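You operate a simulated robot arm through the tools that you are given. There is no shell and no other tool. Be economical: measure what you need, move in short steps, check, and stop when the job is done.

Carry out the task below with a simulated robot arm. There is one attempt and no reset: what you move stays moved.

TASK
Gauge the red pocket's depth and fit the shim block of that size.
Fine: park the gauge on its stand.

Only the result counts: the job must be done as asked and must still hold three seconds after the hand-in. Knocking over, shifting, dropping, spilling or breaking anything else fails it.

THE ROBOT
A 7-joint arm with a two-finger parallel gripper, fixed in place. Base frame: the origin is at the foot of the arm, x ahead of it, y to its left, z up. Units: m, rad, N and s.
With the tool pointing down near the work surface it reaches from about 0.3 to 0.68 m from the base axis. Its first joint turns from -1.152 to 1.152 rad. Payload 1.57 kg.
Tool frame: the origin (TCP) lies between the finger pads and is the grasp point; the fingertips stand 0.03 m ahead of it; z points along the fingers, y is the line along which they close. Largest opening 0.11 m; finger width 0.024, thickness 0.012; the body of the gripper, 0.048 by 0.112 m, starts 0.078 m behind the TCP.
Orientation is that of the tool frame in the base frame, as a unit quaternion [w, x, y, z]. With the fingers straight down and closing along the base's y, the tool's x points along the base's -x, its y along +y and its z along -z.

THE INTERFACE
- The arm moves only by the tool step_arm. Its argument "series" is a list of rows, each a list of 6 numbers: the shift along the tool's x, y, z in units of 50 mm (1.0 is 50 mm), then the turn, a rotation vector about the tool's x, y, z in units of 4 degrees (1.0 is 4 degrees). In form: [[x, y, z, rx, ry, rz], ...]. A call has 1 to 20 rows; each row shifts and turns the commanded pose from where the row before left it, along the tool's axes as they then stand. "jaw" is the gripper command, from -1 (fully open) to 1 (shut), values between in proportion, set as the call begins (left out, the last holds). A call with a number of a shift or a turn outside -1 to 1 is refused whole. Rows are played at 5 a second. More than 0.05 m and 0.15 rad between two rows, or a gripper value outside its range, and nothing of the call is played. A pose out of reach is approached as far as the arm can. The call stops where the force on the tool passes 40 N (or 10 N more than at its start, if that is more) or the arm is blocked; 0.2 s more then pass. The fingers move at their own pace (about 0.108 m/s each) and stop on an object; they squeeze with about 27 N. The grip force told is the motor's: it shows also when the fingers shut on nothing. Time passes only in rows, and 0.2 s behind the last, so rows that do not move let the fingers close. It gives the time, the measured TCP pose, the force on the tool (base axes), the opening and the grip force at its end, in the units of the frame above (readings bear some noise), with the torque about the TCP (base axes, N m) and any sound that the robot's microphone picked up, and new pictures: "pictures" is both (left out), scene, wrist or none.
- Cameras (640 x 400 px; columns grow to the right, rows downward): "scene" is fixed at [0.1591, -0.3836, 1.4139]; the picture's right is [0.84, -0.54, 0.00], its down [-0.27, -0.41, -0.87] and it looks along [0.47, 0.73, -0.49] (base axes); focal length 258 px, centre (320, 200). "wrist" rides on the gripper at [0.07, 0.016, -0.141] in the tool frame; the picture's right is [-0.23, 0.97, 0.00], its down [-0.85, -0.20, -0.48] and it looks along [-0.47, -0.11, 0.88] (tool axes); focal length 222 px, centre (320, 200).
- probe_pixels(camera, pixels): for up to 12 pixels [column, row] of the newest picture of that camera ("zoom" is the newest enlarged one), the place [x, y, z] in the base frame of the surface seen there, good to about 0.002 m. It takes no simulated time.
- zoom(camera, box): a new picture of the part [left, top, right, bottom] of that camera's present view, enlarged. It takes no simulated time.
- hand_in(): hands the job in; it is judged then, once.

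Go step by step. Measure first, check grasps and placings, and put right what went wrong. The budget is 80 turns and 200 pictures, counting those below and the enlarged ones. Unless the task says otherwise, let go and move clear before handing in, and close with one line.

The tools are called after ">>>" by a JSON object that holds its "method" and its "body". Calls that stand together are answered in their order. step_arm: Moves the arm, as the interface text tells. Its arguments: {"type":"object","properties":{"series":{"type":"array"},"jaw":{"type":"number"},"pictures":{"type":"string","enum":["both","scene","wrist","none"]}},"required":["series"]} The other tools are called the same way: probe_pixels (camera, pixels) gives the place of the surface under pixels of a picture; zoom (camera, box) takes an enlarged picture of a part of a camera's view; hand_in () hands the job in.

At the start:

```text
t: 0.0
tcp_pos: [0.3558, 0.0193, 1.3033]
ee_rot: [0.0, 0.001, 1.0, 0.0]
wrist_force: [-0.4, -0.5, -0.4]
moment: [-0.05, 0.0, 0.0]
opening: 0.1099
grasp_force: 0.1
```

scene: 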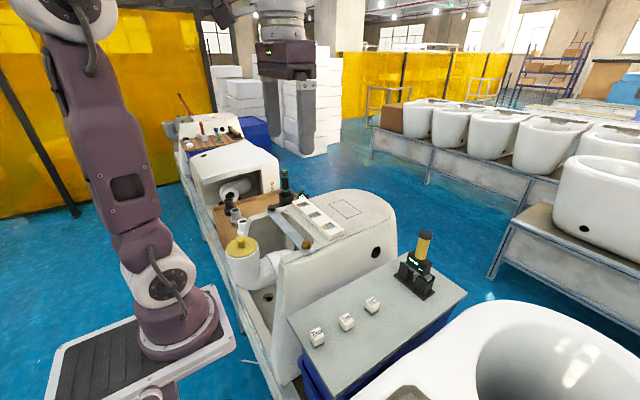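
wrist: 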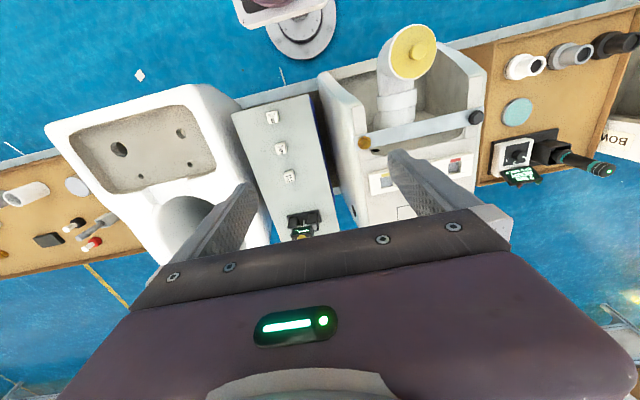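

The scene shows a grey table with three small labelled blocks (317,337),(347,320),(372,305) and a gauge on a stand near (420,260). The red pocket is perhaps on the white body near (325,225). I'll zoom in on these.

>>> {"method": "zoom", "body": {"camera": "scene", "box": [260, 180, 420, 280]}}

>>> {"method": "zoom", "body": {"camera": "scene", "box": [290, 220, 470, 360]}}

>>> {"method": "zoom", "body": {"camera": "wrist", "box": [230, 90, 520, 250]}}

```text
4.00 times, centred on (340, 230) of scene
```

zoom: 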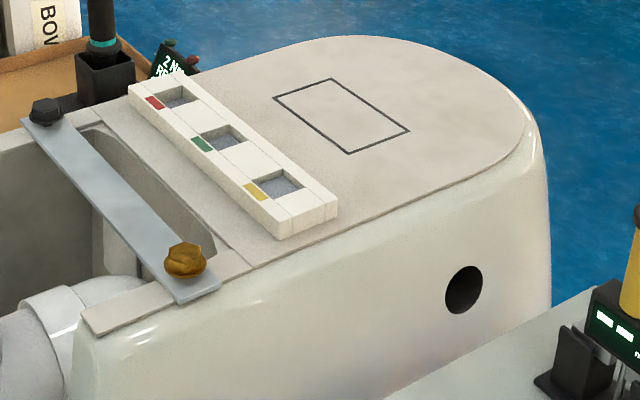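

```text
2.86 times, centred on (380, 290) of scene
```

zoom: 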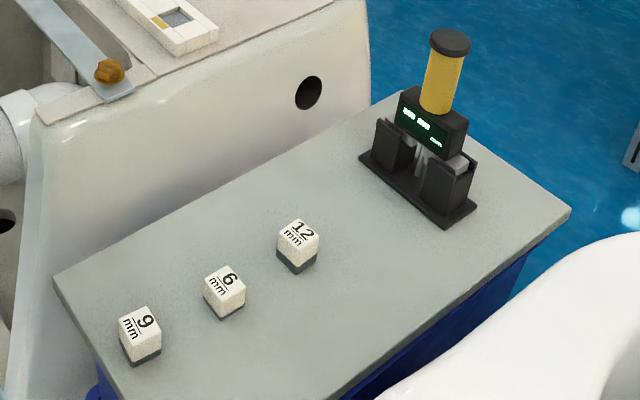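

```text
2.21 times, centred on (375, 170) of wrist
```

zoom: 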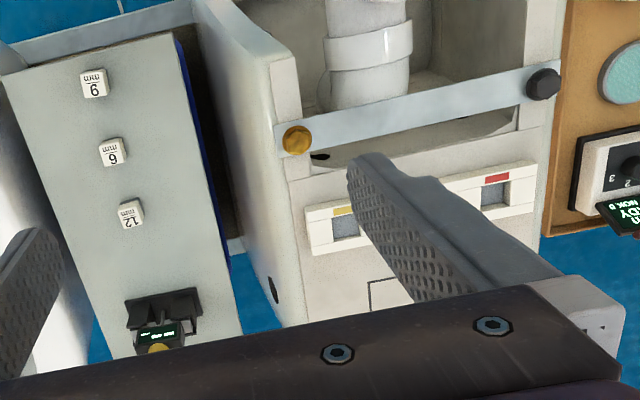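

Red pocket is the far one on the white strip; three blocks are labelled 12, 6 and 9 (I must check the orientation). I'll take a close look at the blocks and the gauge.

>>> {"method": "zoom", "body": {"camera": "scene", "box": [300, 290, 388, 350]}}

>>> {"method": "zoom", "body": {"camera": "scene", "box": [385, 225, 445, 305]}}

>>> {"method": "probe_pixels", "body": {"camera": "scene", "pixels": [[317, 331], [347, 317], [372, 301], [335, 345], [450, 310], [424, 234], [418, 252], [417, 265], [300, 201], [304, 204], [345, 209], [330, 238]]}}

```text
6.67 times, centred on (344, 320) of scene
```

zoom: 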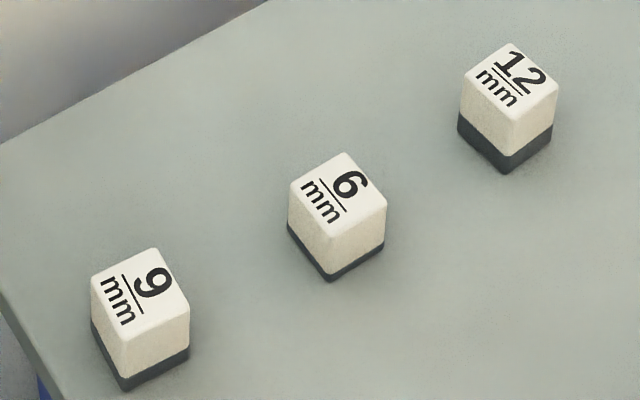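

```text
5.00 times, centred on (415, 265) of scene
```

zoom: 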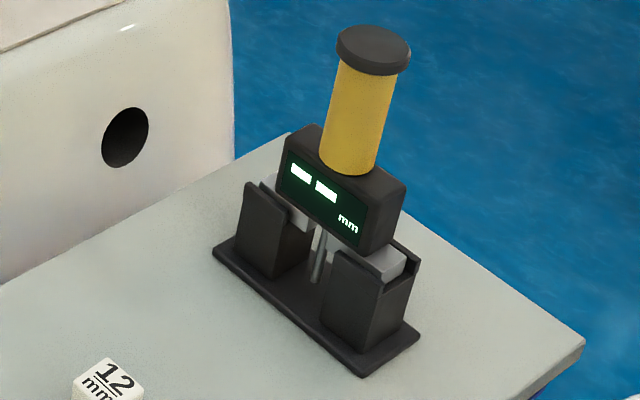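

```text
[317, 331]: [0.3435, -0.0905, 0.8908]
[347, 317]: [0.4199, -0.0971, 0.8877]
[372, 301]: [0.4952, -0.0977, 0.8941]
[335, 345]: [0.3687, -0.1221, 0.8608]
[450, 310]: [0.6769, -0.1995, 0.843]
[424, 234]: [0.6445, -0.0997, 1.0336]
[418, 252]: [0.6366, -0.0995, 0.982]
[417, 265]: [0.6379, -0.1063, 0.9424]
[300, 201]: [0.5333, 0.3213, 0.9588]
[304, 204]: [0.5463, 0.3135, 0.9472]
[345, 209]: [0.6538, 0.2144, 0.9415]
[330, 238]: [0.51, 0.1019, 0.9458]
```

The blocks are clear: 9 (x≈0.34), 6 (x≈0.42), 12 (x≈0.495). Now I'll measure the gauge, stand and strip geometry.

>>> {"method": "probe_pixels", "body": {"camera": "zoom", "pixels": [[340, 45], [405, 60], [372, 45], [333, 120], [380, 130], [283, 190], [365, 225], [270, 178], [390, 268], [215, 252], [362, 372], [416, 335]]}}

>>> {"method": "zoom", "body": {"camera": "scene", "box": [285, 195, 349, 245]}}

```text
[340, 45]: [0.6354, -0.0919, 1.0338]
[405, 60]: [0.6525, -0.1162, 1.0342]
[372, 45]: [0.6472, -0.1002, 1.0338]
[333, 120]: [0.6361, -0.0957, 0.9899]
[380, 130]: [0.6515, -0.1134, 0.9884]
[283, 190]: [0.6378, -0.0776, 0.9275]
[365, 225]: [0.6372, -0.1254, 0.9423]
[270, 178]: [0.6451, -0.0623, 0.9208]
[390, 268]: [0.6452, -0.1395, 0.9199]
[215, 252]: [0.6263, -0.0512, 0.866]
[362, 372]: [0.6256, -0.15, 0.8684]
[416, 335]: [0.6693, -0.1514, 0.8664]
```

```text
8.00 times, centred on (317, 220) of scene
```

zoom: 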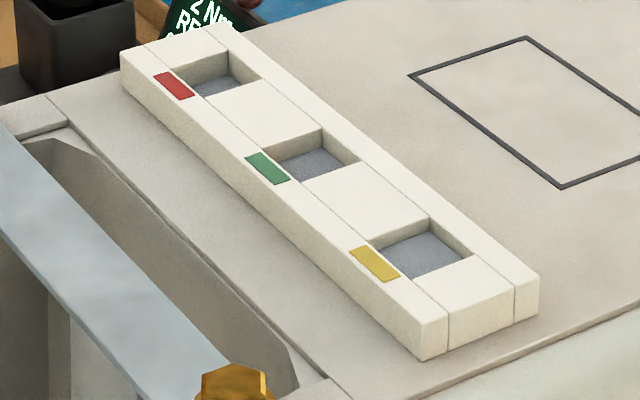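

>>> {"method": "probe_pixels", "body": {"camera": "zoom", "pixels": [[125, 52], [422, 322], [207, 28], [536, 278], [195, 82], [228, 52], [258, 82], [235, 82], [210, 92], [230, 115], [175, 85], [193, 55]]}}

>>> {"method": "zoom", "body": {"camera": "scene", "box": [296, 196, 320, 211]}}

```text
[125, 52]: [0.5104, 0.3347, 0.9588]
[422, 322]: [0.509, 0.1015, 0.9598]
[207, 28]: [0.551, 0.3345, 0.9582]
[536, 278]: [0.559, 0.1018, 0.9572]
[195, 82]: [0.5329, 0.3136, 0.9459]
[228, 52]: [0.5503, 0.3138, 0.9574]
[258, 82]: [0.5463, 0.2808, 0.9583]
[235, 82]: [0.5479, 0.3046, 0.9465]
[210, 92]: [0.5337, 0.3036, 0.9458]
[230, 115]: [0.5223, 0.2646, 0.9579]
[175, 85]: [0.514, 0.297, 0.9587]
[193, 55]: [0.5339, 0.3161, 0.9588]
```

```text
16.00 times, centred on (308, 204) of scene
```

zoom: 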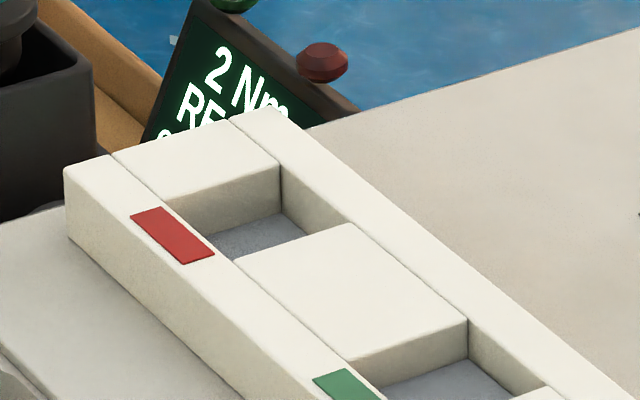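

>>> {"method": "probe_pixels", "body": {"camera": "zoom", "pixels": [[162, 200], [281, 163], [355, 226], [235, 258], [240, 235], [265, 230], [290, 228], [225, 225], [340, 365], [467, 320], [65, 170], [281, 210]]}}

>>> {"method": "zoom", "body": {"camera": "wrist", "box": [430, 140, 494, 180]}}

```text
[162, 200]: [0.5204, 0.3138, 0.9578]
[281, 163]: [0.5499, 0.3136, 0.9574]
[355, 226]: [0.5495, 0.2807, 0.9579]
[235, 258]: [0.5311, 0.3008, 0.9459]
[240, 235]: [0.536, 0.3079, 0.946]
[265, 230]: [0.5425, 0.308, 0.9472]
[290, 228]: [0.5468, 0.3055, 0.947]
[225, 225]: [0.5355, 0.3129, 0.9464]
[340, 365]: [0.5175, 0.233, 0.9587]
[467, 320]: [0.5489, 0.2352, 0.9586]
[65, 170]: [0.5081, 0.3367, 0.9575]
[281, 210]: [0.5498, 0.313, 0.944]
```

```text
10.00 times, centred on (462, 160) of wrist
```

zoom: 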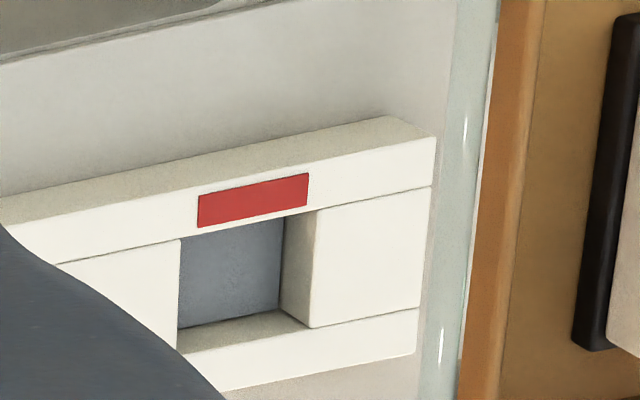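

Pocket spans about x 0.5205–0.5495, y 0.2805–0.3138, with its rim at z≈0.958. Gauge centre is about (0.6475, -0.101), with the handle at z 0.962–1.024. I'll move above the gauge.

>>> {"method": "step_arm", "body": {"series": [[-0.729, -0.301, 0.458, 0, 0, 0], [-0.729, -0.301, 0.458, 0, 0, 0], [-0.729, -0.301, 0.458, 0, 0, 0], [-0.729, -0.301, 0.458, 0, 0, 0], [-0.729, -0.301, 0.458, 0, 0, 0], [-0.729, -0.301, 0.458, 0, 0, 0], [-0.729, -0.301, 0.458, 0, 0, 0], [-0.729, -0.301, 0.458, 0, 0, 0], [0, 0, 0, 0, 0, 0]], "jaw": -1}}

```text
t: 2.0
tcp_pos: [0.6279, -0.095, 1.1311]
ee_rot: [0.0, 0.0, 1.0, 0.0]
wrist_force: [-0.8, -0.6, -0.3]
moment: [-0.02, 0.03, -0.03]
opening: 0.1099
grasp_force: 0.0
out of reach, approached as far as the arm can: row 8
```

scene: 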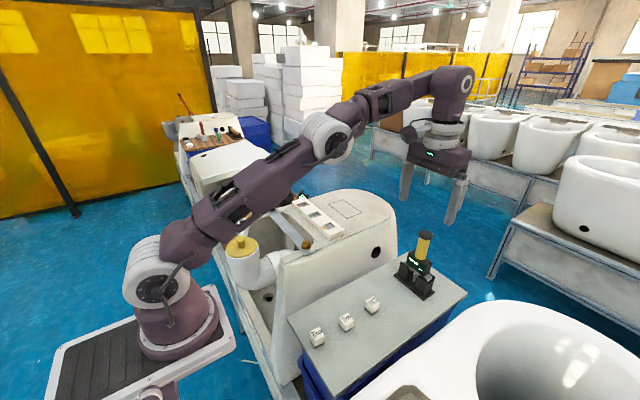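
wrist: 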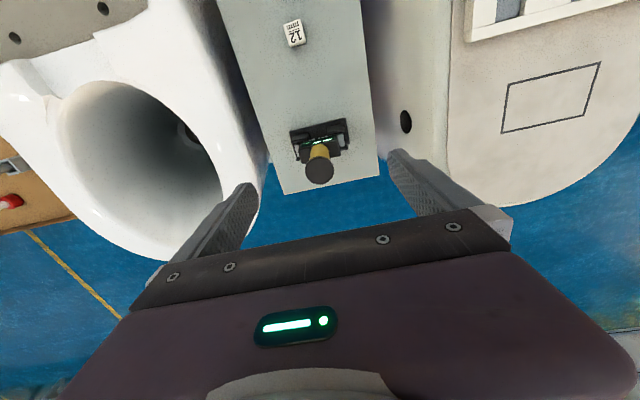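

The arm is clipped at this height by reach. I'll descend to get back within reach and read the pose.

>>> {"method": "step_arm", "body": {"series": [[0, 0, 0.6, 0, 0, 0], [0, 0, 0.4, 0, 0, 0], [0, 0, 0, 0, 0, 0]]}}

>>> {"method": "probe_pixels", "body": {"camera": "wrist", "pixels": [[309, 170], [334, 170], [320, 160], [320, 182]]}}

```text
t: 2.8
tcp_pos: [0.6294, -0.0938, 1.0813]
ee_rot: [0.0, 0.0, 1.0, 0.0]
wrist_force: [-0.5, -0.1, -0.3]
moment: [-0.01, 0.01, 0.0]
opening: 0.1098
grasp_force: 0.1
```

scene: 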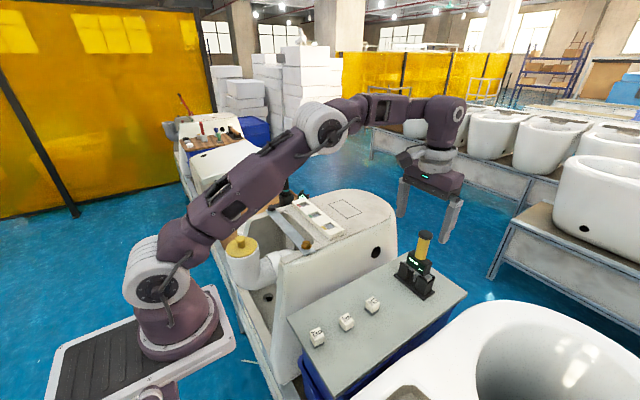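
wrist: 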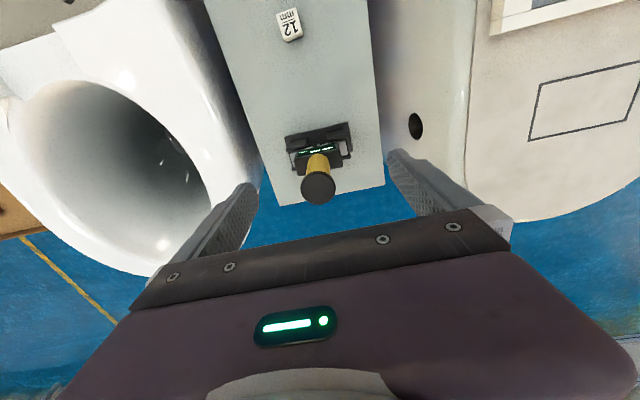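

```text
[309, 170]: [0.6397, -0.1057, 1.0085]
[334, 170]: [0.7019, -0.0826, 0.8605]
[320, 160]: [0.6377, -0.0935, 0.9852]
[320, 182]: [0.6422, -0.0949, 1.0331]
```

Now at (0.629,-0.094,1.081). I'll pin down the cap in the new wrist picture, centred near (318,188).

>>> {"method": "probe_pixels", "body": {"camera": "wrist", "pixels": [[304, 188], [333, 187], [318, 176], [319, 202], [318, 188], [311, 165], [328, 163]]}}

>>> {"method": "zoom", "body": {"camera": "wrist", "box": [270, 110, 370, 210]}}

```text
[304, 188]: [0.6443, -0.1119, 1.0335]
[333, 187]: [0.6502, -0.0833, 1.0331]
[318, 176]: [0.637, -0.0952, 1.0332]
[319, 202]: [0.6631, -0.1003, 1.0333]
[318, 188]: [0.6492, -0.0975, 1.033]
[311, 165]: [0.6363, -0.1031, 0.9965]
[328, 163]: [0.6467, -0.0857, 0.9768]
```

```text
4.00 times, centred on (320, 160) of wrist
```

zoom: 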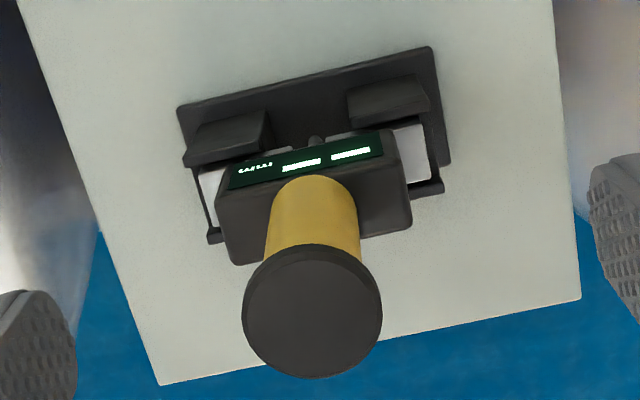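

>>> {"method": "step_arm", "body": {"series": [[0, 0, 0.6, 0, 0, 0], [-0.39, -0.1, 0, 0, 0, 0], [0, 0, 0, 0, 0, 0]], "pictures": "wrist"}}

```text
t: 3.6
tcp_pos: [0.6493, -0.0975, 1.052]
ee_rot: [0.0, 0.0, 1.0, 0.0]
wrist_force: [-0.5, -0.4, 0.4]
moment: [-0.01, 0.05, -0.02]
opening: 0.11
grasp_force: 0.1
```

wrist: 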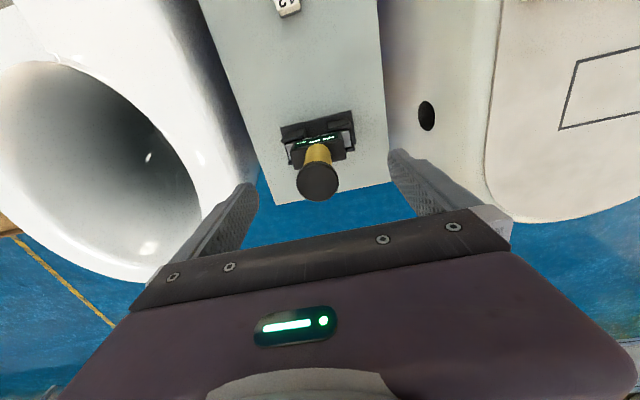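

Aligned over the handle; descending to TCP z≈0.999.

>>> {"method": "step_arm", "body": {"series": [[0, -0.03, 0.53, 0, 0, 0], [0, 0, 0.53, 0, 0, 0], [0, 0, 0, 0, 0, 0]]}}

>>> {"method": "zoom", "body": {"camera": "scene", "box": [385, 205, 465, 305]}}

```text
t: 4.4
tcp_pos: [0.6488, -0.1003, 0.9985]
ee_rot: [0.0, 0.0, 1.0, 0.0]
wrist_force: [1.1, 0.1, 0.1]
moment: [-0.02, -0.01, 0.01]
opening: 0.1101
grasp_force: 0.0
```

scene: 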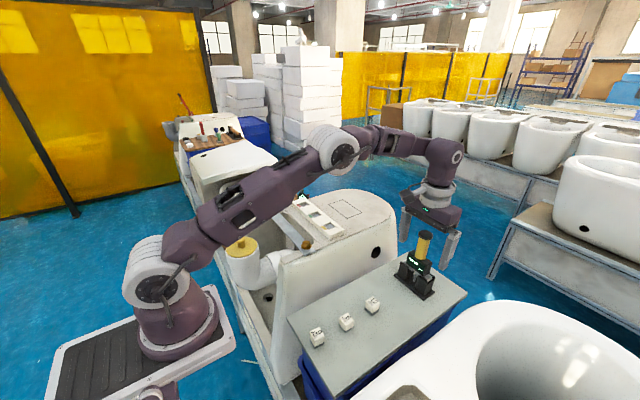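
wrist: 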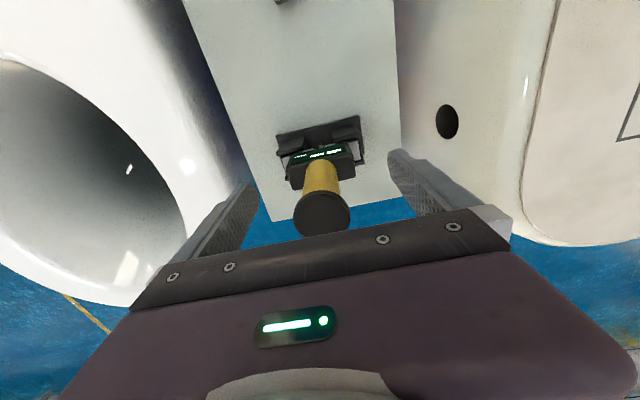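

```text
4.00 times, centred on (425, 255) of scene
```

zoom: 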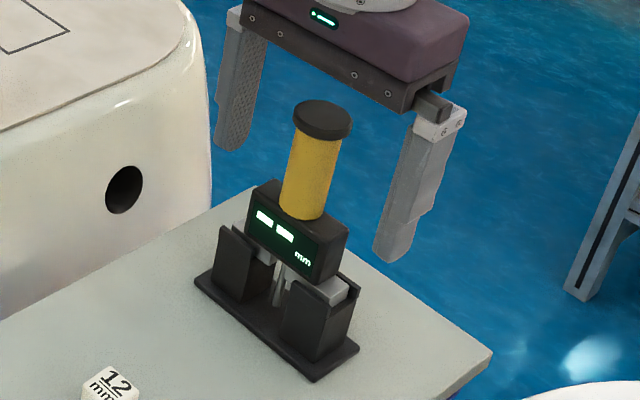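

Fingers straddle the handle. Closing.

>>> {"method": "step_arm", "body": {"series": [[0, 0, 0, 0, 0, 0], [0, 0, 0, 0, 0, 0], [0, 0, 0, 0, 0, 0], [0, 0, 0, 0, 0, 0], [0, 0, 0, 0, 0, 0]], "jaw": 1}}

>>> {"method": "zoom", "body": {"camera": "scene", "box": [385, 205, 465, 305]}}

```text
t: 5.6
tcp_pos: [0.6499, -0.1006, 1.0002]
ee_rot: [0.0, 0.001, 1.0, 0.0]
wrist_force: [0.6, 2.6, 1.5]
moment: [-0.03, -0.04, 0.01]
opening: 0.0337
grasp_force: 27.6
```

scene: 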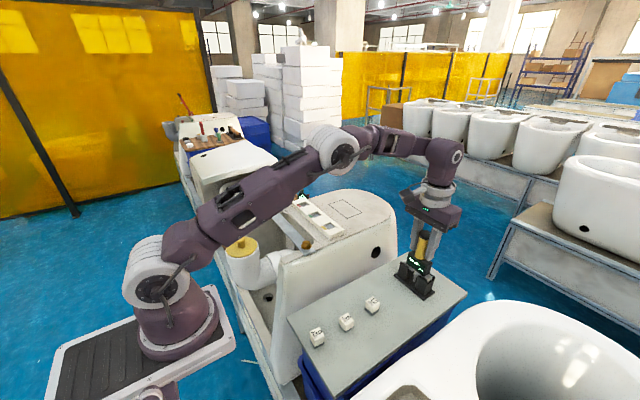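
wrist: 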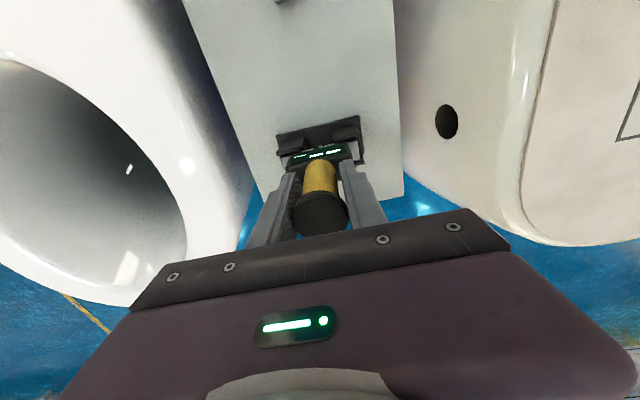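

```text
4.00 times, centred on (425, 255) of scene
```

zoom: 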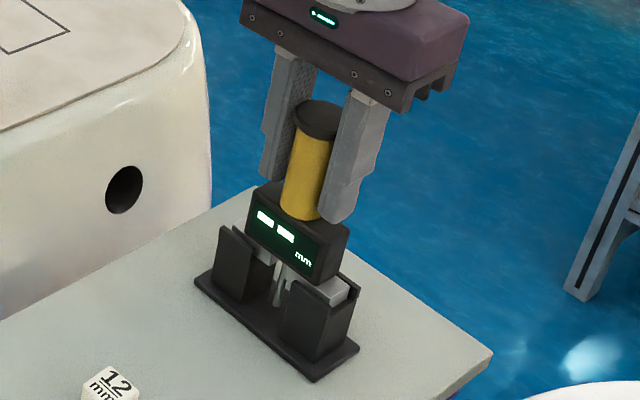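

Handle gripped (opening 33.7 mm). Lifting straight up 50 mm, then drawing back and up.

>>> {"method": "step_arm", "body": {"series": [[0, 0, -0.34, 0, 0, 0], [0, 0, -0.33, 0, 0, 0], [0, 0, -0.33, 0, 0, 0], [0.4, 0, -0.3, 0, 0, 0], [0.5, 0, -0.4, 0, 0, 0], [0.5, 0, -0.4, 0, 0, 0], [0.5, 0, -0.4, 0, 0, 0], [0, 0, 0, 0, 0, 0]]}}

>>> {"method": "zoom", "body": {"camera": "scene", "box": [340, 165, 460, 285]}}

```text
t: 7.4
tcp_pos: [0.5536, -0.1032, 1.122]
ee_rot: [0.001, 0.0, 1.0, 0.0]
wrist_force: [0.0, -0.1, -3.4]
moment: [-0.01, 0.01, -0.02]
opening: 0.0334
grasp_force: 26.7
```

scene: 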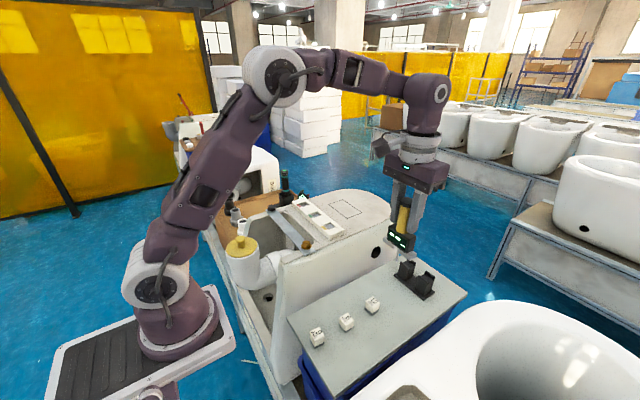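
wrist: 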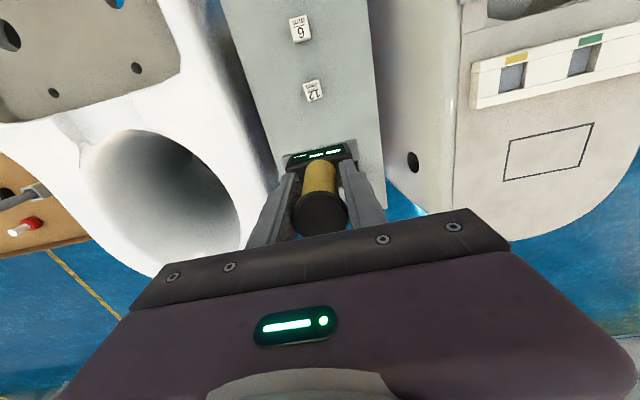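

```text
3.33 times, centred on (400, 225) of scene
```

zoom: 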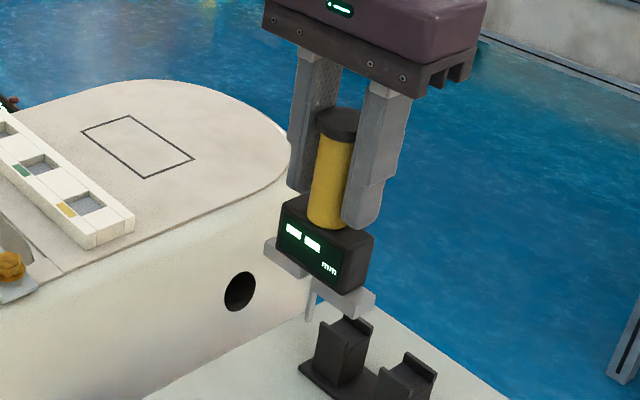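

Gauge is held, about 3.4 N. I'll probe bar and rod ends to know their offset from the TCP, then transit.

>>> {"method": "probe_pixels", "body": {"camera": "zoom", "pixels": [[309, 317], [311, 300], [358, 314], [270, 255], [285, 268], [358, 308], [371, 300], [340, 255]]}}

>>> {"method": "step_arm", "body": {"series": [[0, 0, -0.6, 0, 0, 0], [0.04, 0.8, 0, 0, 0, 0], [0.04, 0.8, 0, 0, 0, 0], [0.04, 0.8, 0, 0, 0, 0], [0.04, 0.8, 0, 0, 0, 0], [0.04, 0.8, 0, 0, 0, 0], [0.04, 0.8, 0, 0, 0, 0], [0.04, 0.8, 0, 0, 0, 0], [0.04, 0.8, 0, 0, 0, 0], [0.04, 0.8, 0, 0, 0, 0], [0.01, 0.8, 0, 0, 0, 0], [0, 0, 0, 0, 0, 0], [0, 0, 0, 0, 0, 0]]}}

```text
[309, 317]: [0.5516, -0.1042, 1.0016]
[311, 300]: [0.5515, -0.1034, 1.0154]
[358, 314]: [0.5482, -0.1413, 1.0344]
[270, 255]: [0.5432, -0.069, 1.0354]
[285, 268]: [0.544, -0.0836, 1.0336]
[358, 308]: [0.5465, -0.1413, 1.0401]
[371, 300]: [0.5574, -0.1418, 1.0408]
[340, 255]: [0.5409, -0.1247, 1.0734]
```

```text
t: 10.2
tcp_pos: [0.5336, 0.2989, 1.1513]
ee_rot: [0.0, 0.0, 1.0, 0.0]
wrist_force: [0.7, -0.5, -3.0]
moment: [-0.03, 0.01, 0.0]
opening: 0.0333
grasp_force: 26.7
```

scene: 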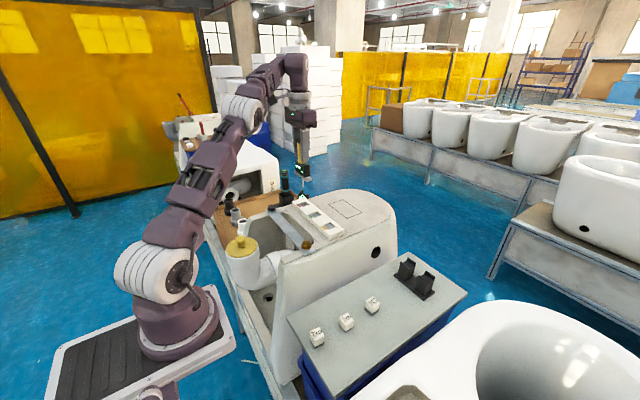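
wrist: 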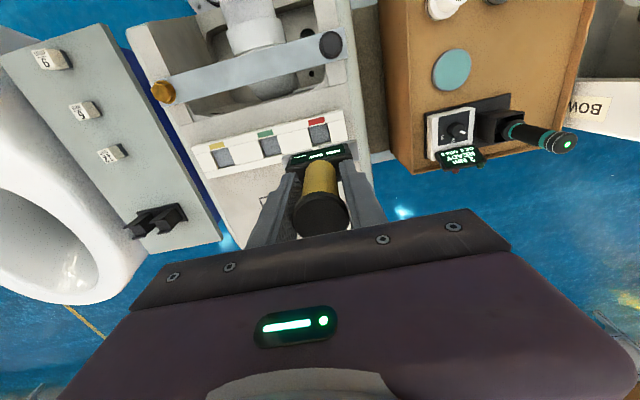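

The gauge is above the red pocket: bar bottom is 89 mm and rod tip 121 mm below the TCP. Descending to about 5 mm above rod contact.

>>> {"method": "step_arm", "body": {"series": [[-0.02, -0.03, 0.5, 0, 0, 0], [0, 0, 0.5, 0, 0, 0], [0, 0, 0.4, 0, 0, 0], [0, 0, 0, 0, 0, 0]]}}

>>> {"method": "zoom", "body": {"camera": "scene", "box": [270, 150, 350, 230]}}

```text
t: 11.2
tcp_pos: [0.5347, 0.2985, 1.0827]
ee_rot: [0.0, 0.0, 1.0, 0.0]
wrist_force: [0.6, -0.4, -3.9]
moment: [0.0, 0.04, -0.03]
opening: 0.0334
grasp_force: 27.2
```

scene: 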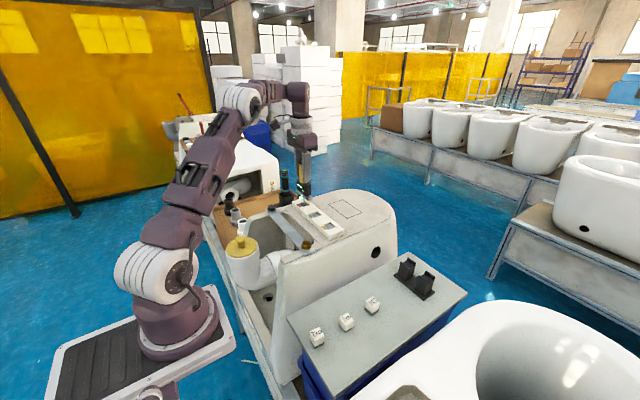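
wrist: 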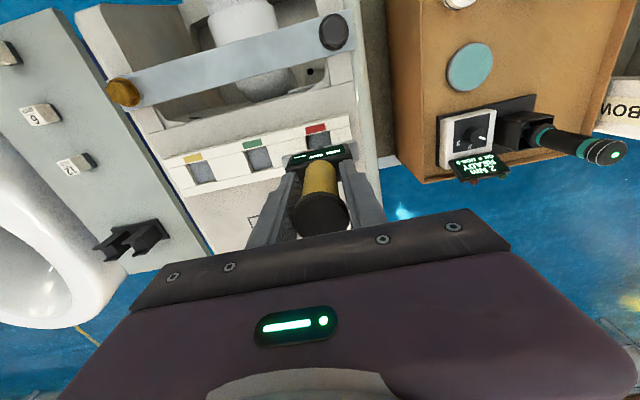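

```text
5.00 times, centred on (310, 190) of scene
```

zoom: 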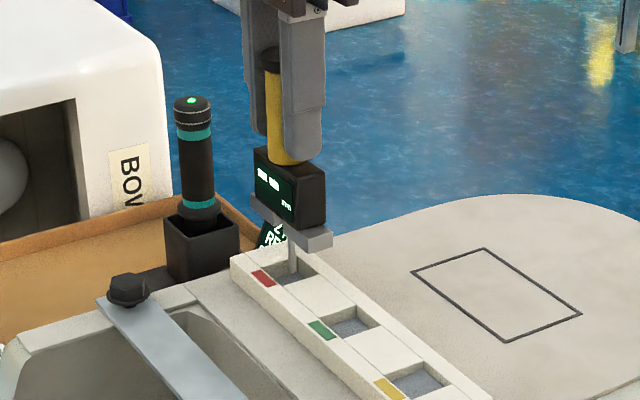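

Rod is over the red pocket's middle. Lowering slowly toward rim contact.

>>> {"method": "step_arm", "body": {"series": [[0, 0, 0.12, 0, 0, 0], [0, 0, 0.12, 0, 0, 0], [0, 0, 0.12, 0, 0, 0], [0, 0, 0.12, 0, 0, 0], [0, 0, 0.12, 0, 0, 0], [0, 0, 0, 0, 0, 0]], "pictures": "scene"}}

>>> {"method": "zoom", "body": {"camera": "scene", "box": [280, 170, 330, 220]}}

```text
t: 12.6
tcp_pos: [0.5355, 0.2996, 1.0529]
ee_rot: [0.0, 0.0, 1.0, 0.001]
wrist_force: [0.8, -0.7, -2.5]
moment: [-0.01, -0.04, -0.03]
opening: 0.0334
grasp_force: 27.3
```

scene: 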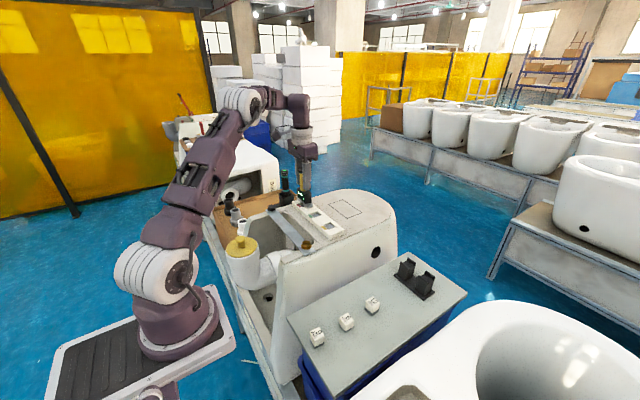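

```text
8.00 times, centred on (305, 195) of scene
```

zoom: 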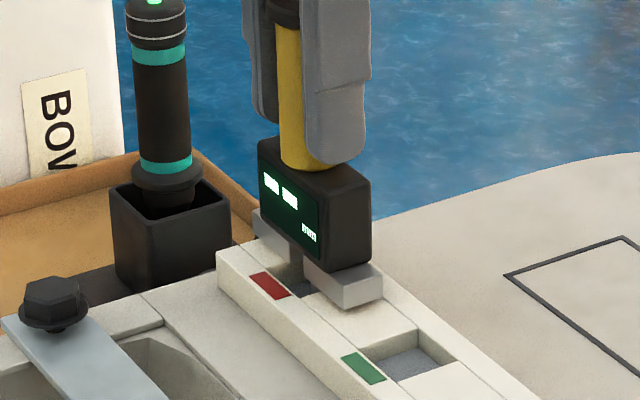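

Bar hovers just above the rim, display still "--". Lowering in 1 mm rows.

>>> {"method": "step_arm", "body": {"series": [[0, 0, 0.03, 0, 0, 0], [0, 0, 0.03, 0, 0, 0], [0, 0, 0.03, 0, 0, 0], [0, 0, 0.02, 0, 0, 0], [0, 0, 0, 0, 0, 0]], "pictures": "none"}}

>>> {"method": "zoom", "body": {"camera": "scene", "box": [290, 180, 330, 215]}}

```text
t: 13.8
tcp_pos: [0.5369, 0.2983, 1.0483]
ee_rot: [0.002, 0.0, 1.0, 0.001]
wrist_force: [-2.3, -4.4, 21.6]
moment: [0.11, 0.21, 0.01]
opening: 0.0335
grasp_force: 26.5
```

```text
11.43 times, centred on (310, 198) of scene
```

zoom: 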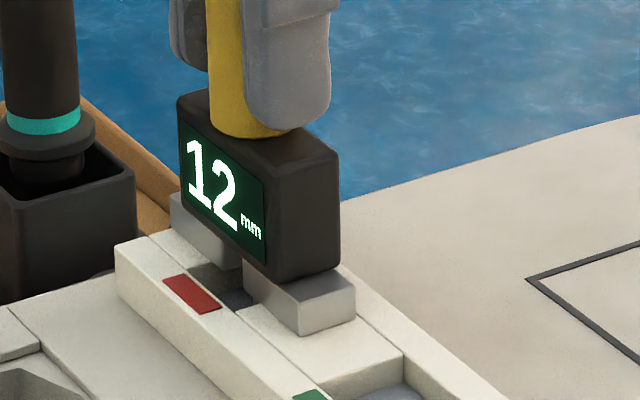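

The gauge reads 12 mm, which agrees with my probes. Lifting off and returning to above the stand.

>>> {"method": "step_arm", "body": {"series": [[0, 0, -0.1, 0, 0, 0], [0, 0, -0.5, 0, 0, 0], [0, 0, -0.7, 0, 0, 0], [0, 0, -0.7, 0, 0, 0], [-0.03, -0.8, 0, 0, 0, 0], [-0.03, -0.8, 0, 0, 0, 0], [-0.03, -0.8, 0, 0, 0, 0], [-0.03, -0.8, 0, 0, 0, 0], [-0.03, -0.8, 0, 0, 0, 0], [-0.03, -0.8, 0, 0, 0, 0], [-0.03, -0.8, 0, 0, 0, 0], [-0.03, -0.8, 0, 0, 0, 0], [-0.03, -0.8, 0, 0, 0, 0], [-0.03, -0.77, 0, 0, 0, 0], [0, 0, 0.2, 0, 0, 0], [0, 0, 0, 0, 0, 0]]}}

>>> {"method": "zoom", "body": {"camera": "scene", "box": [340, 165, 460, 305]}}

```text
t: 17.2
tcp_pos: [0.5505, -0.099, 1.1356]
ee_rot: [0.0, 0.0, 1.0, 0.0]
wrist_force: [0.3, 0.1, -3.2]
moment: [0.01, 0.01, 0.01]
opening: 0.0335
grasp_force: 27.2
```

scene: 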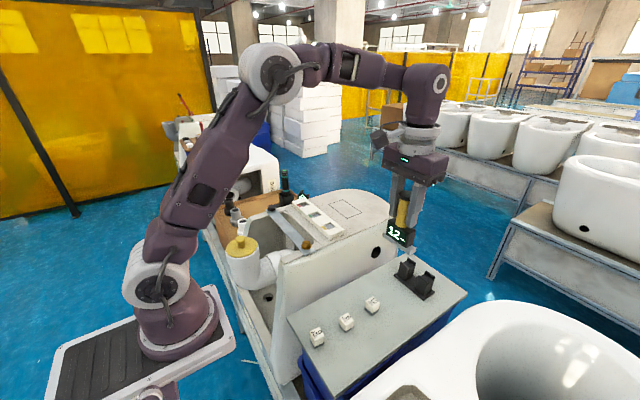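
wrist: 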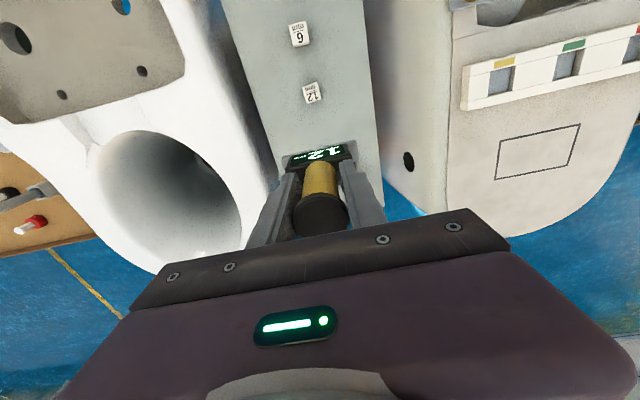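

```text
2.86 times, centred on (400, 235) of scene
```

zoom: 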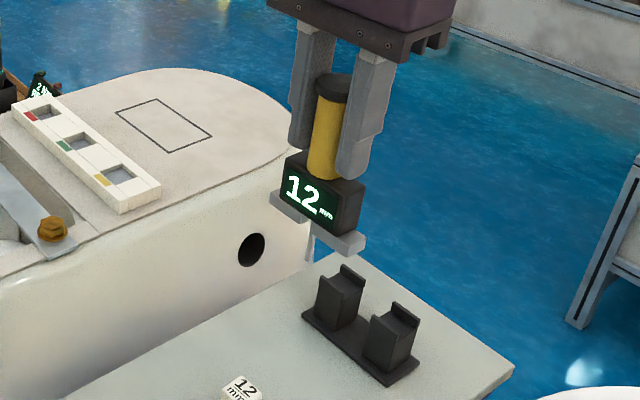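

Reading is retained at 12. I'll retrace the exact path back to 52 mm above the parked pose (net shifts x -1.95, z +1.75).

>>> {"method": "step_arm", "body": {"series": [[-0.39, 0, 0.35, 0, 0, 0], [-0.39, 0, 0.35, 0, 0, 0], [-0.39, 0, 0.35, 0, 0, 0], [-0.39, 0, 0.35, 0, 0, 0], [-0.39, 0, 0.35, 0, 0, 0], [0, 0, 0, 0, 0, 0], [0, 0, 0, 0, 0, 0]]}}

>>> {"method": "zoom", "body": {"camera": "scene", "box": [385, 205, 455, 305]}}

>>> {"method": "zoom", "body": {"camera": "wrist", "box": [260, 90, 380, 240]}}

```text
t: 18.8
tcp_pos: [0.6494, -0.0993, 1.0482]
ee_rot: [0.0, 0.0, 1.0, 0.0]
wrist_force: [-0.2, 0.5, -3.2]
moment: [0.05, -0.03, 0.0]
opening: 0.0334
grasp_force: 27.3
```

scene: 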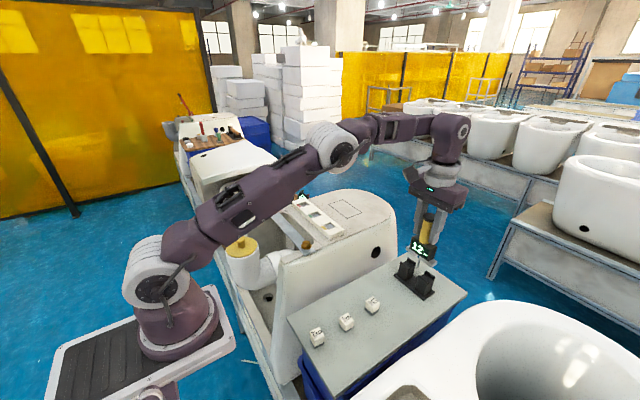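
wrist: 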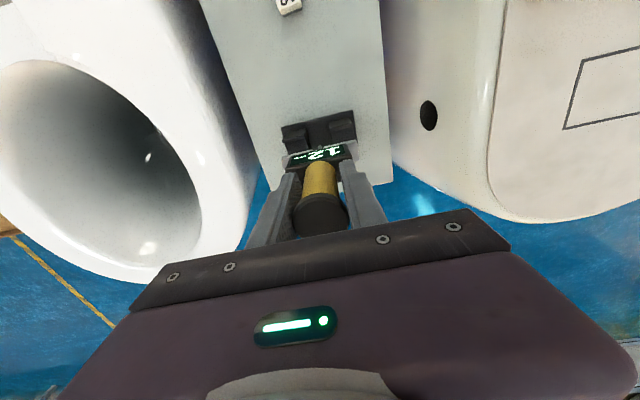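

```text
4.00 times, centred on (420, 255) of scene
```

zoom: 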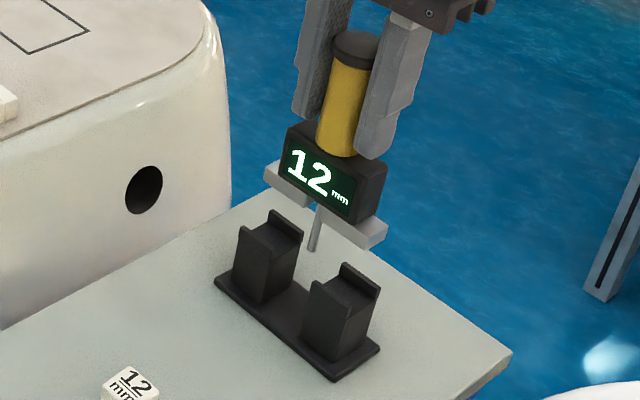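

```text
2.67 times, centred on (320, 165) of wrist
```

zoom: 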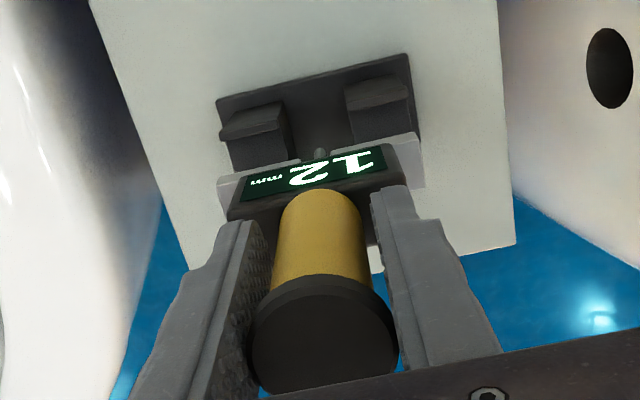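

Retraced well; descending to near seat, then gently.

>>> {"method": "step_arm", "body": {"series": [[0, 0, 0.25, 0, 0, 0], [0, 0, 0.25, 0, 0, 0], [0, 0, 0.15, 0, 0, 0], [0, 0, 0.1, 0, 0, 0], [0, 0, 0.08, 0, 0, 0], [0, 0, 0.06, 0, 0, 0], [0, 0, 0, 0, 0, 0]], "pictures": "none"}}

>>> {"method": "zoom", "body": {"camera": "scene", "box": [395, 235, 445, 305]}}

```text
t: 20.4
tcp_pos: [0.6469, -0.0998, 1.0046]
ee_rot: [0.0, 0.0, 1.0, 0.001]
wrist_force: [-0.2, 0.1, -2.8]
moment: [0.02, 0.05, -0.02]
opening: 0.0334
grasp_force: 27.1
```

```text
5.71 times, centred on (420, 270) of scene
```

zoom: 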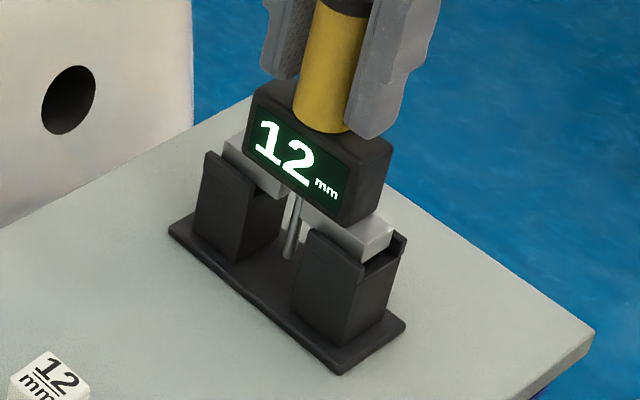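

The bar is entering the grooves between the lips, no contact force. Continuing down in 1.5 mm rows.

>>> {"method": "step_arm", "body": {"series": [[0, 0, 0.03, 0, 0, 0], [0, 0, 0.03, 0, 0, 0], [0, 0, 0.03, 0, 0, 0], [0, 0, 0.03, 0, 0, 0], [0, 0, 0.02, 0, 0, 0], [0, 0, 0, 0, 0, 0]], "pictures": "none"}}

>>> {"method": "zoom", "body": {"camera": "scene", "box": [395, 235, 445, 305]}}

```text
t: 21.8
tcp_pos: [0.6478, -0.1012, 0.999]
ee_rot: [0.001, 0.0, 1.0, -0.001]
wrist_force: [-0.3, 0.1, 9.5]
moment: [0.14, -0.12, 0.0]
opening: 0.0334
grasp_force: 26.7
```

```text
5.71 times, centred on (420, 270) of scene
```

zoom: 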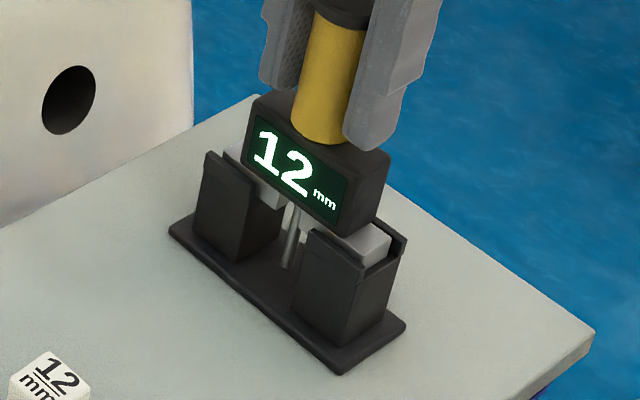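

Contact at +9.5 N with the bar down in the grooves: seated. Opening the fingers.

>>> {"method": "step_arm", "body": {"series": [[0, 0, 0, 0, 0, 0], [0, 0, 0, 0, 0, 0], [0, 0, 0, 0, 0, 0], [0, 0, 0, 0, 0, 0]], "jaw": -1, "pictures": "none"}}

>>> {"method": "zoom", "body": {"camera": "scene", "box": [385, 215, 455, 305]}}

```text
t: 22.8
tcp_pos: [0.647, -0.0999, 0.9967]
ee_rot: [0.0, 0.0, 1.0, 0.0]
wrist_force: [-0.3, -0.8, -0.5]
moment: [-0.02, 0.01, 0.0]
opening: 0.11
grasp_force: 0.0
```

```text
4.44 times, centred on (420, 260) of scene
```

zoom: 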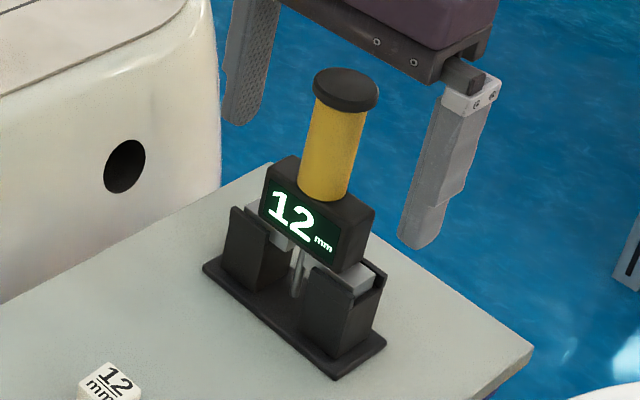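

Gauge stands upright in its stand. Rising clear and backing off to view the 12 mm block.

>>> {"method": "step_arm", "body": {"series": [[0, 0, -0.5, 0, 0, 0], [0, 0, -0.5, 0, 0, 0], [0.3, 0, -0.6, 0, 0, 0], [0.6, 0, -0.4, 0, 0, 0], [0.7, 0, 0, 0, 0, 0], [0.7, 0, 0, 0, 0, 0], [0.7, 0, 0, 0, 0, 0], [0, 0, 0, 0, 0, 0]]}}

>>> {"method": "zoom", "body": {"camera": "scene", "box": [352, 285, 392, 325]}}

```text
t: 24.6
tcp_pos: [0.4983, -0.1013, 1.0987]
ee_rot: [0.0, 0.0, 1.0, 0.0]
wrist_force: [-0.7, 0.3, 0.0]
moment: [0.03, -0.01, 0.02]
opening: 0.1097
grasp_force: 0.0
```

scene: 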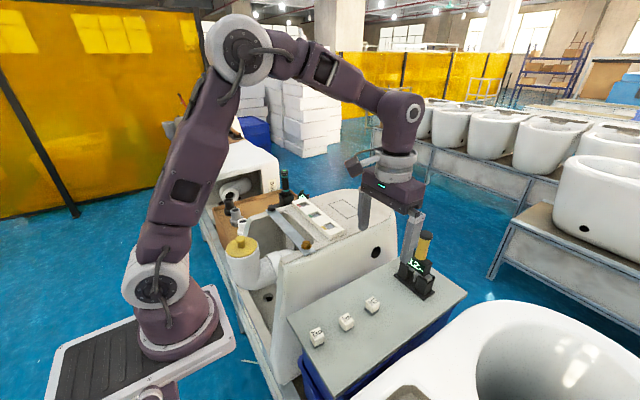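
wrist: 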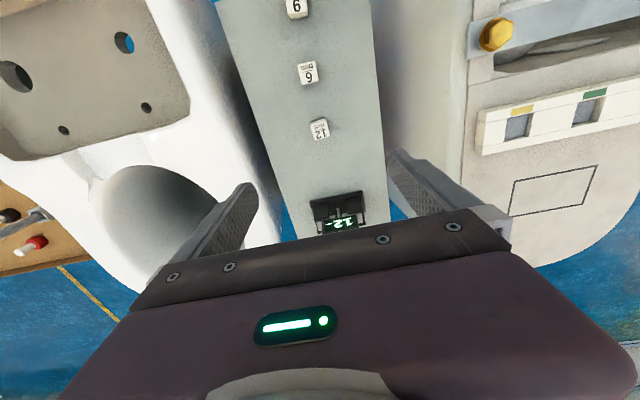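

```text
10.00 times, centred on (372, 305) of scene
```

zoom: 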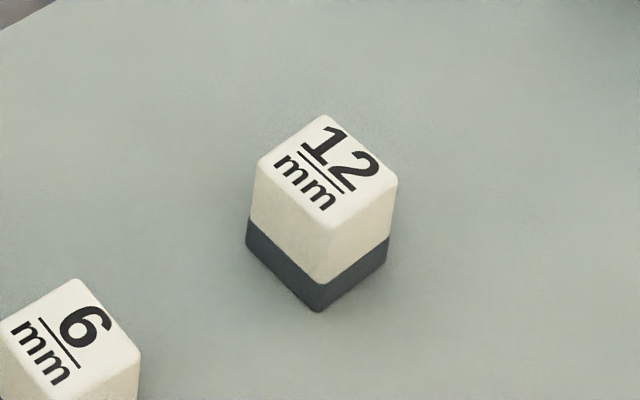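

>>> {"method": "probe_pixels", "body": {"camera": "zoom", "pixels": [[325, 120], [391, 180], [322, 224], [260, 165], [325, 172], [318, 305], [320, 260], [450, 250], [365, 225], [285, 225]]}}

>>> {"method": "zoom", "body": {"camera": "wrist", "box": [290, 100, 350, 150]}}

```text
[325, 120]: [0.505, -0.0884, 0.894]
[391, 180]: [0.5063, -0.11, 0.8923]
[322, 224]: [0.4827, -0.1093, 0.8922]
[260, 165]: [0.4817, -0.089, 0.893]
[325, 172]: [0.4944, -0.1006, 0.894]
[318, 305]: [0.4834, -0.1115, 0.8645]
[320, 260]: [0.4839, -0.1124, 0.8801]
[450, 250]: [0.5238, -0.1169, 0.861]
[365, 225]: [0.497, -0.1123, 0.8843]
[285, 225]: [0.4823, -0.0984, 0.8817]
```

```text
8.00 times, centred on (320, 125) of wrist
```

zoom: 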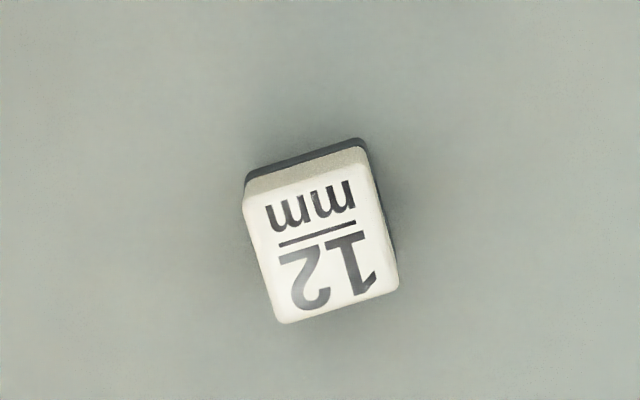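

12 mm block: centre ≈(0.494,-0.100), about 24 mm square, z 0.861–0.893, axis-aligned. I'll set the jaw half-open and descend to above it.

>>> {"method": "step_arm", "body": {"series": [[0.086, 0.026, 0.6, 0, 0, 0], [0, 0, 0.8, 0, 0, 0], [0, 0, 0.8, 0, 0, 0], [0, 0, 0.8, 0, 0, 0], [0, 0, 0.3, 0, 0, 0], [0, 0, 0, 0, 0, 0], [0, 0, 0, 0, 0, 0]], "jaw": 0}}

>>> {"method": "zoom", "body": {"camera": "scene", "box": [340, 255, 410, 325]}}

>>> {"method": "zoom", "body": {"camera": "wrist", "box": [240, 130, 400, 230]}}

```text
t: 26.2
tcp_pos: [0.4931, -0.0993, 0.933]
ee_rot: [0.0, 0.0, 1.0, 0.0]
wrist_force: [-0.3, 0.7, 0.0]
moment: [-0.02, -0.04, 0.01]
opening: 0.0552
grasp_force: 0.0
```

scene: 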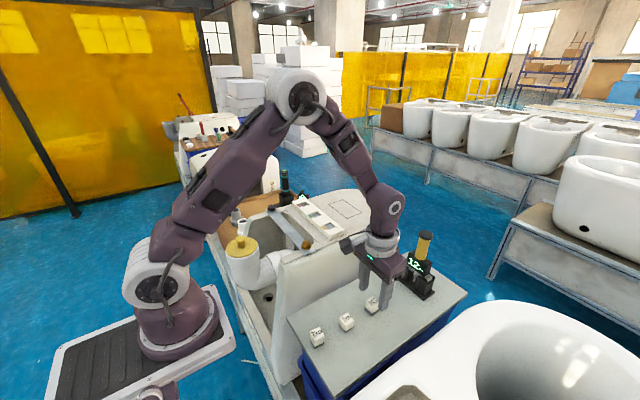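
wrist: 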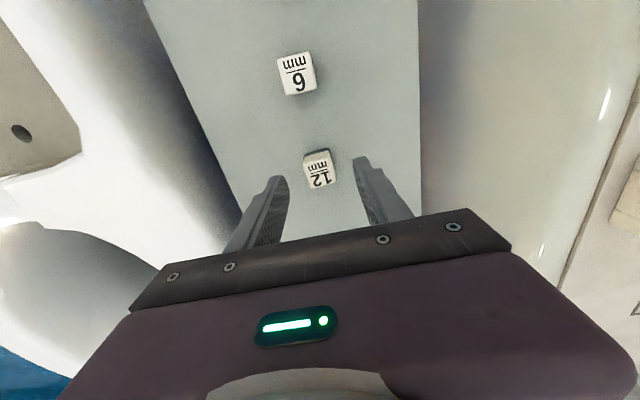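

```text
5.71 times, centred on (375, 290) of scene
```

zoom: 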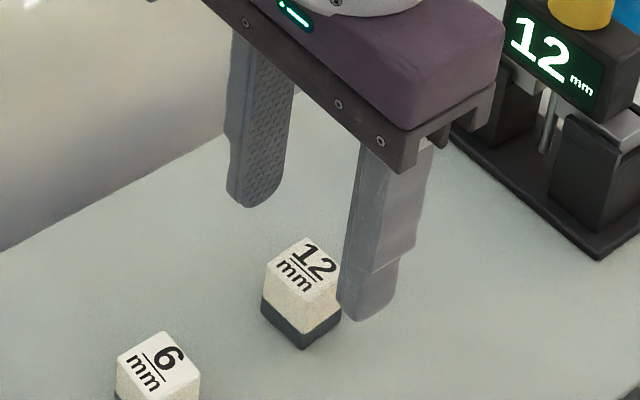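

```text
4.00 times, centred on (320, 180) of wrist
```

zoom: 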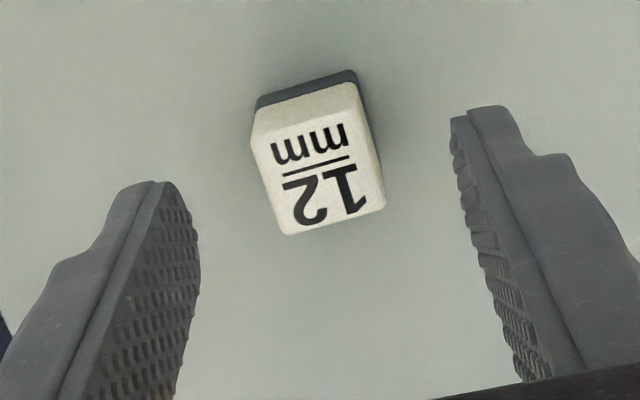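

Fingers straddle the block with clearance. Descending 27 mm to TCP z≈0.906 and closing.

>>> {"method": "step_arm", "body": {"series": [[0, 0, 0.3, 0, 0, 0], [0, 0, 0.23, 0, 0, 0], [0, 0, 0, 0, 0, 0]], "pictures": "none"}}

>>> {"method": "zoom", "body": {"camera": "scene", "box": [340, 265, 410, 325]}}

```text
t: 27.0
tcp_pos: [0.4941, -0.1003, 0.9059]
ee_rot: [0.0, 0.0, 1.0, 0.0]
wrist_force: [0.0, -0.1, -0.3]
moment: [-0.01, 0.0, 0.02]
opening: 0.0551
grasp_force: 0.1
```

```text
6.67 times, centred on (375, 295) of scene
```

zoom: 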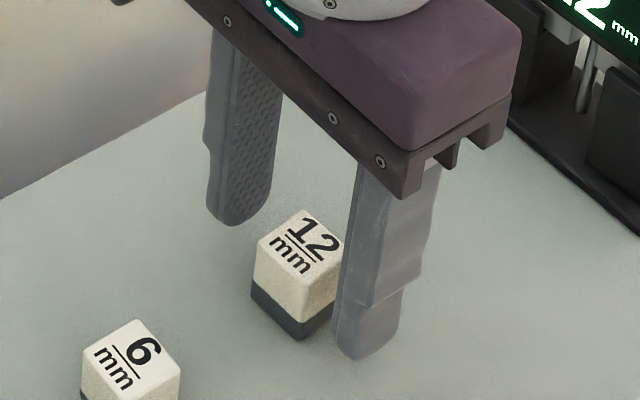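

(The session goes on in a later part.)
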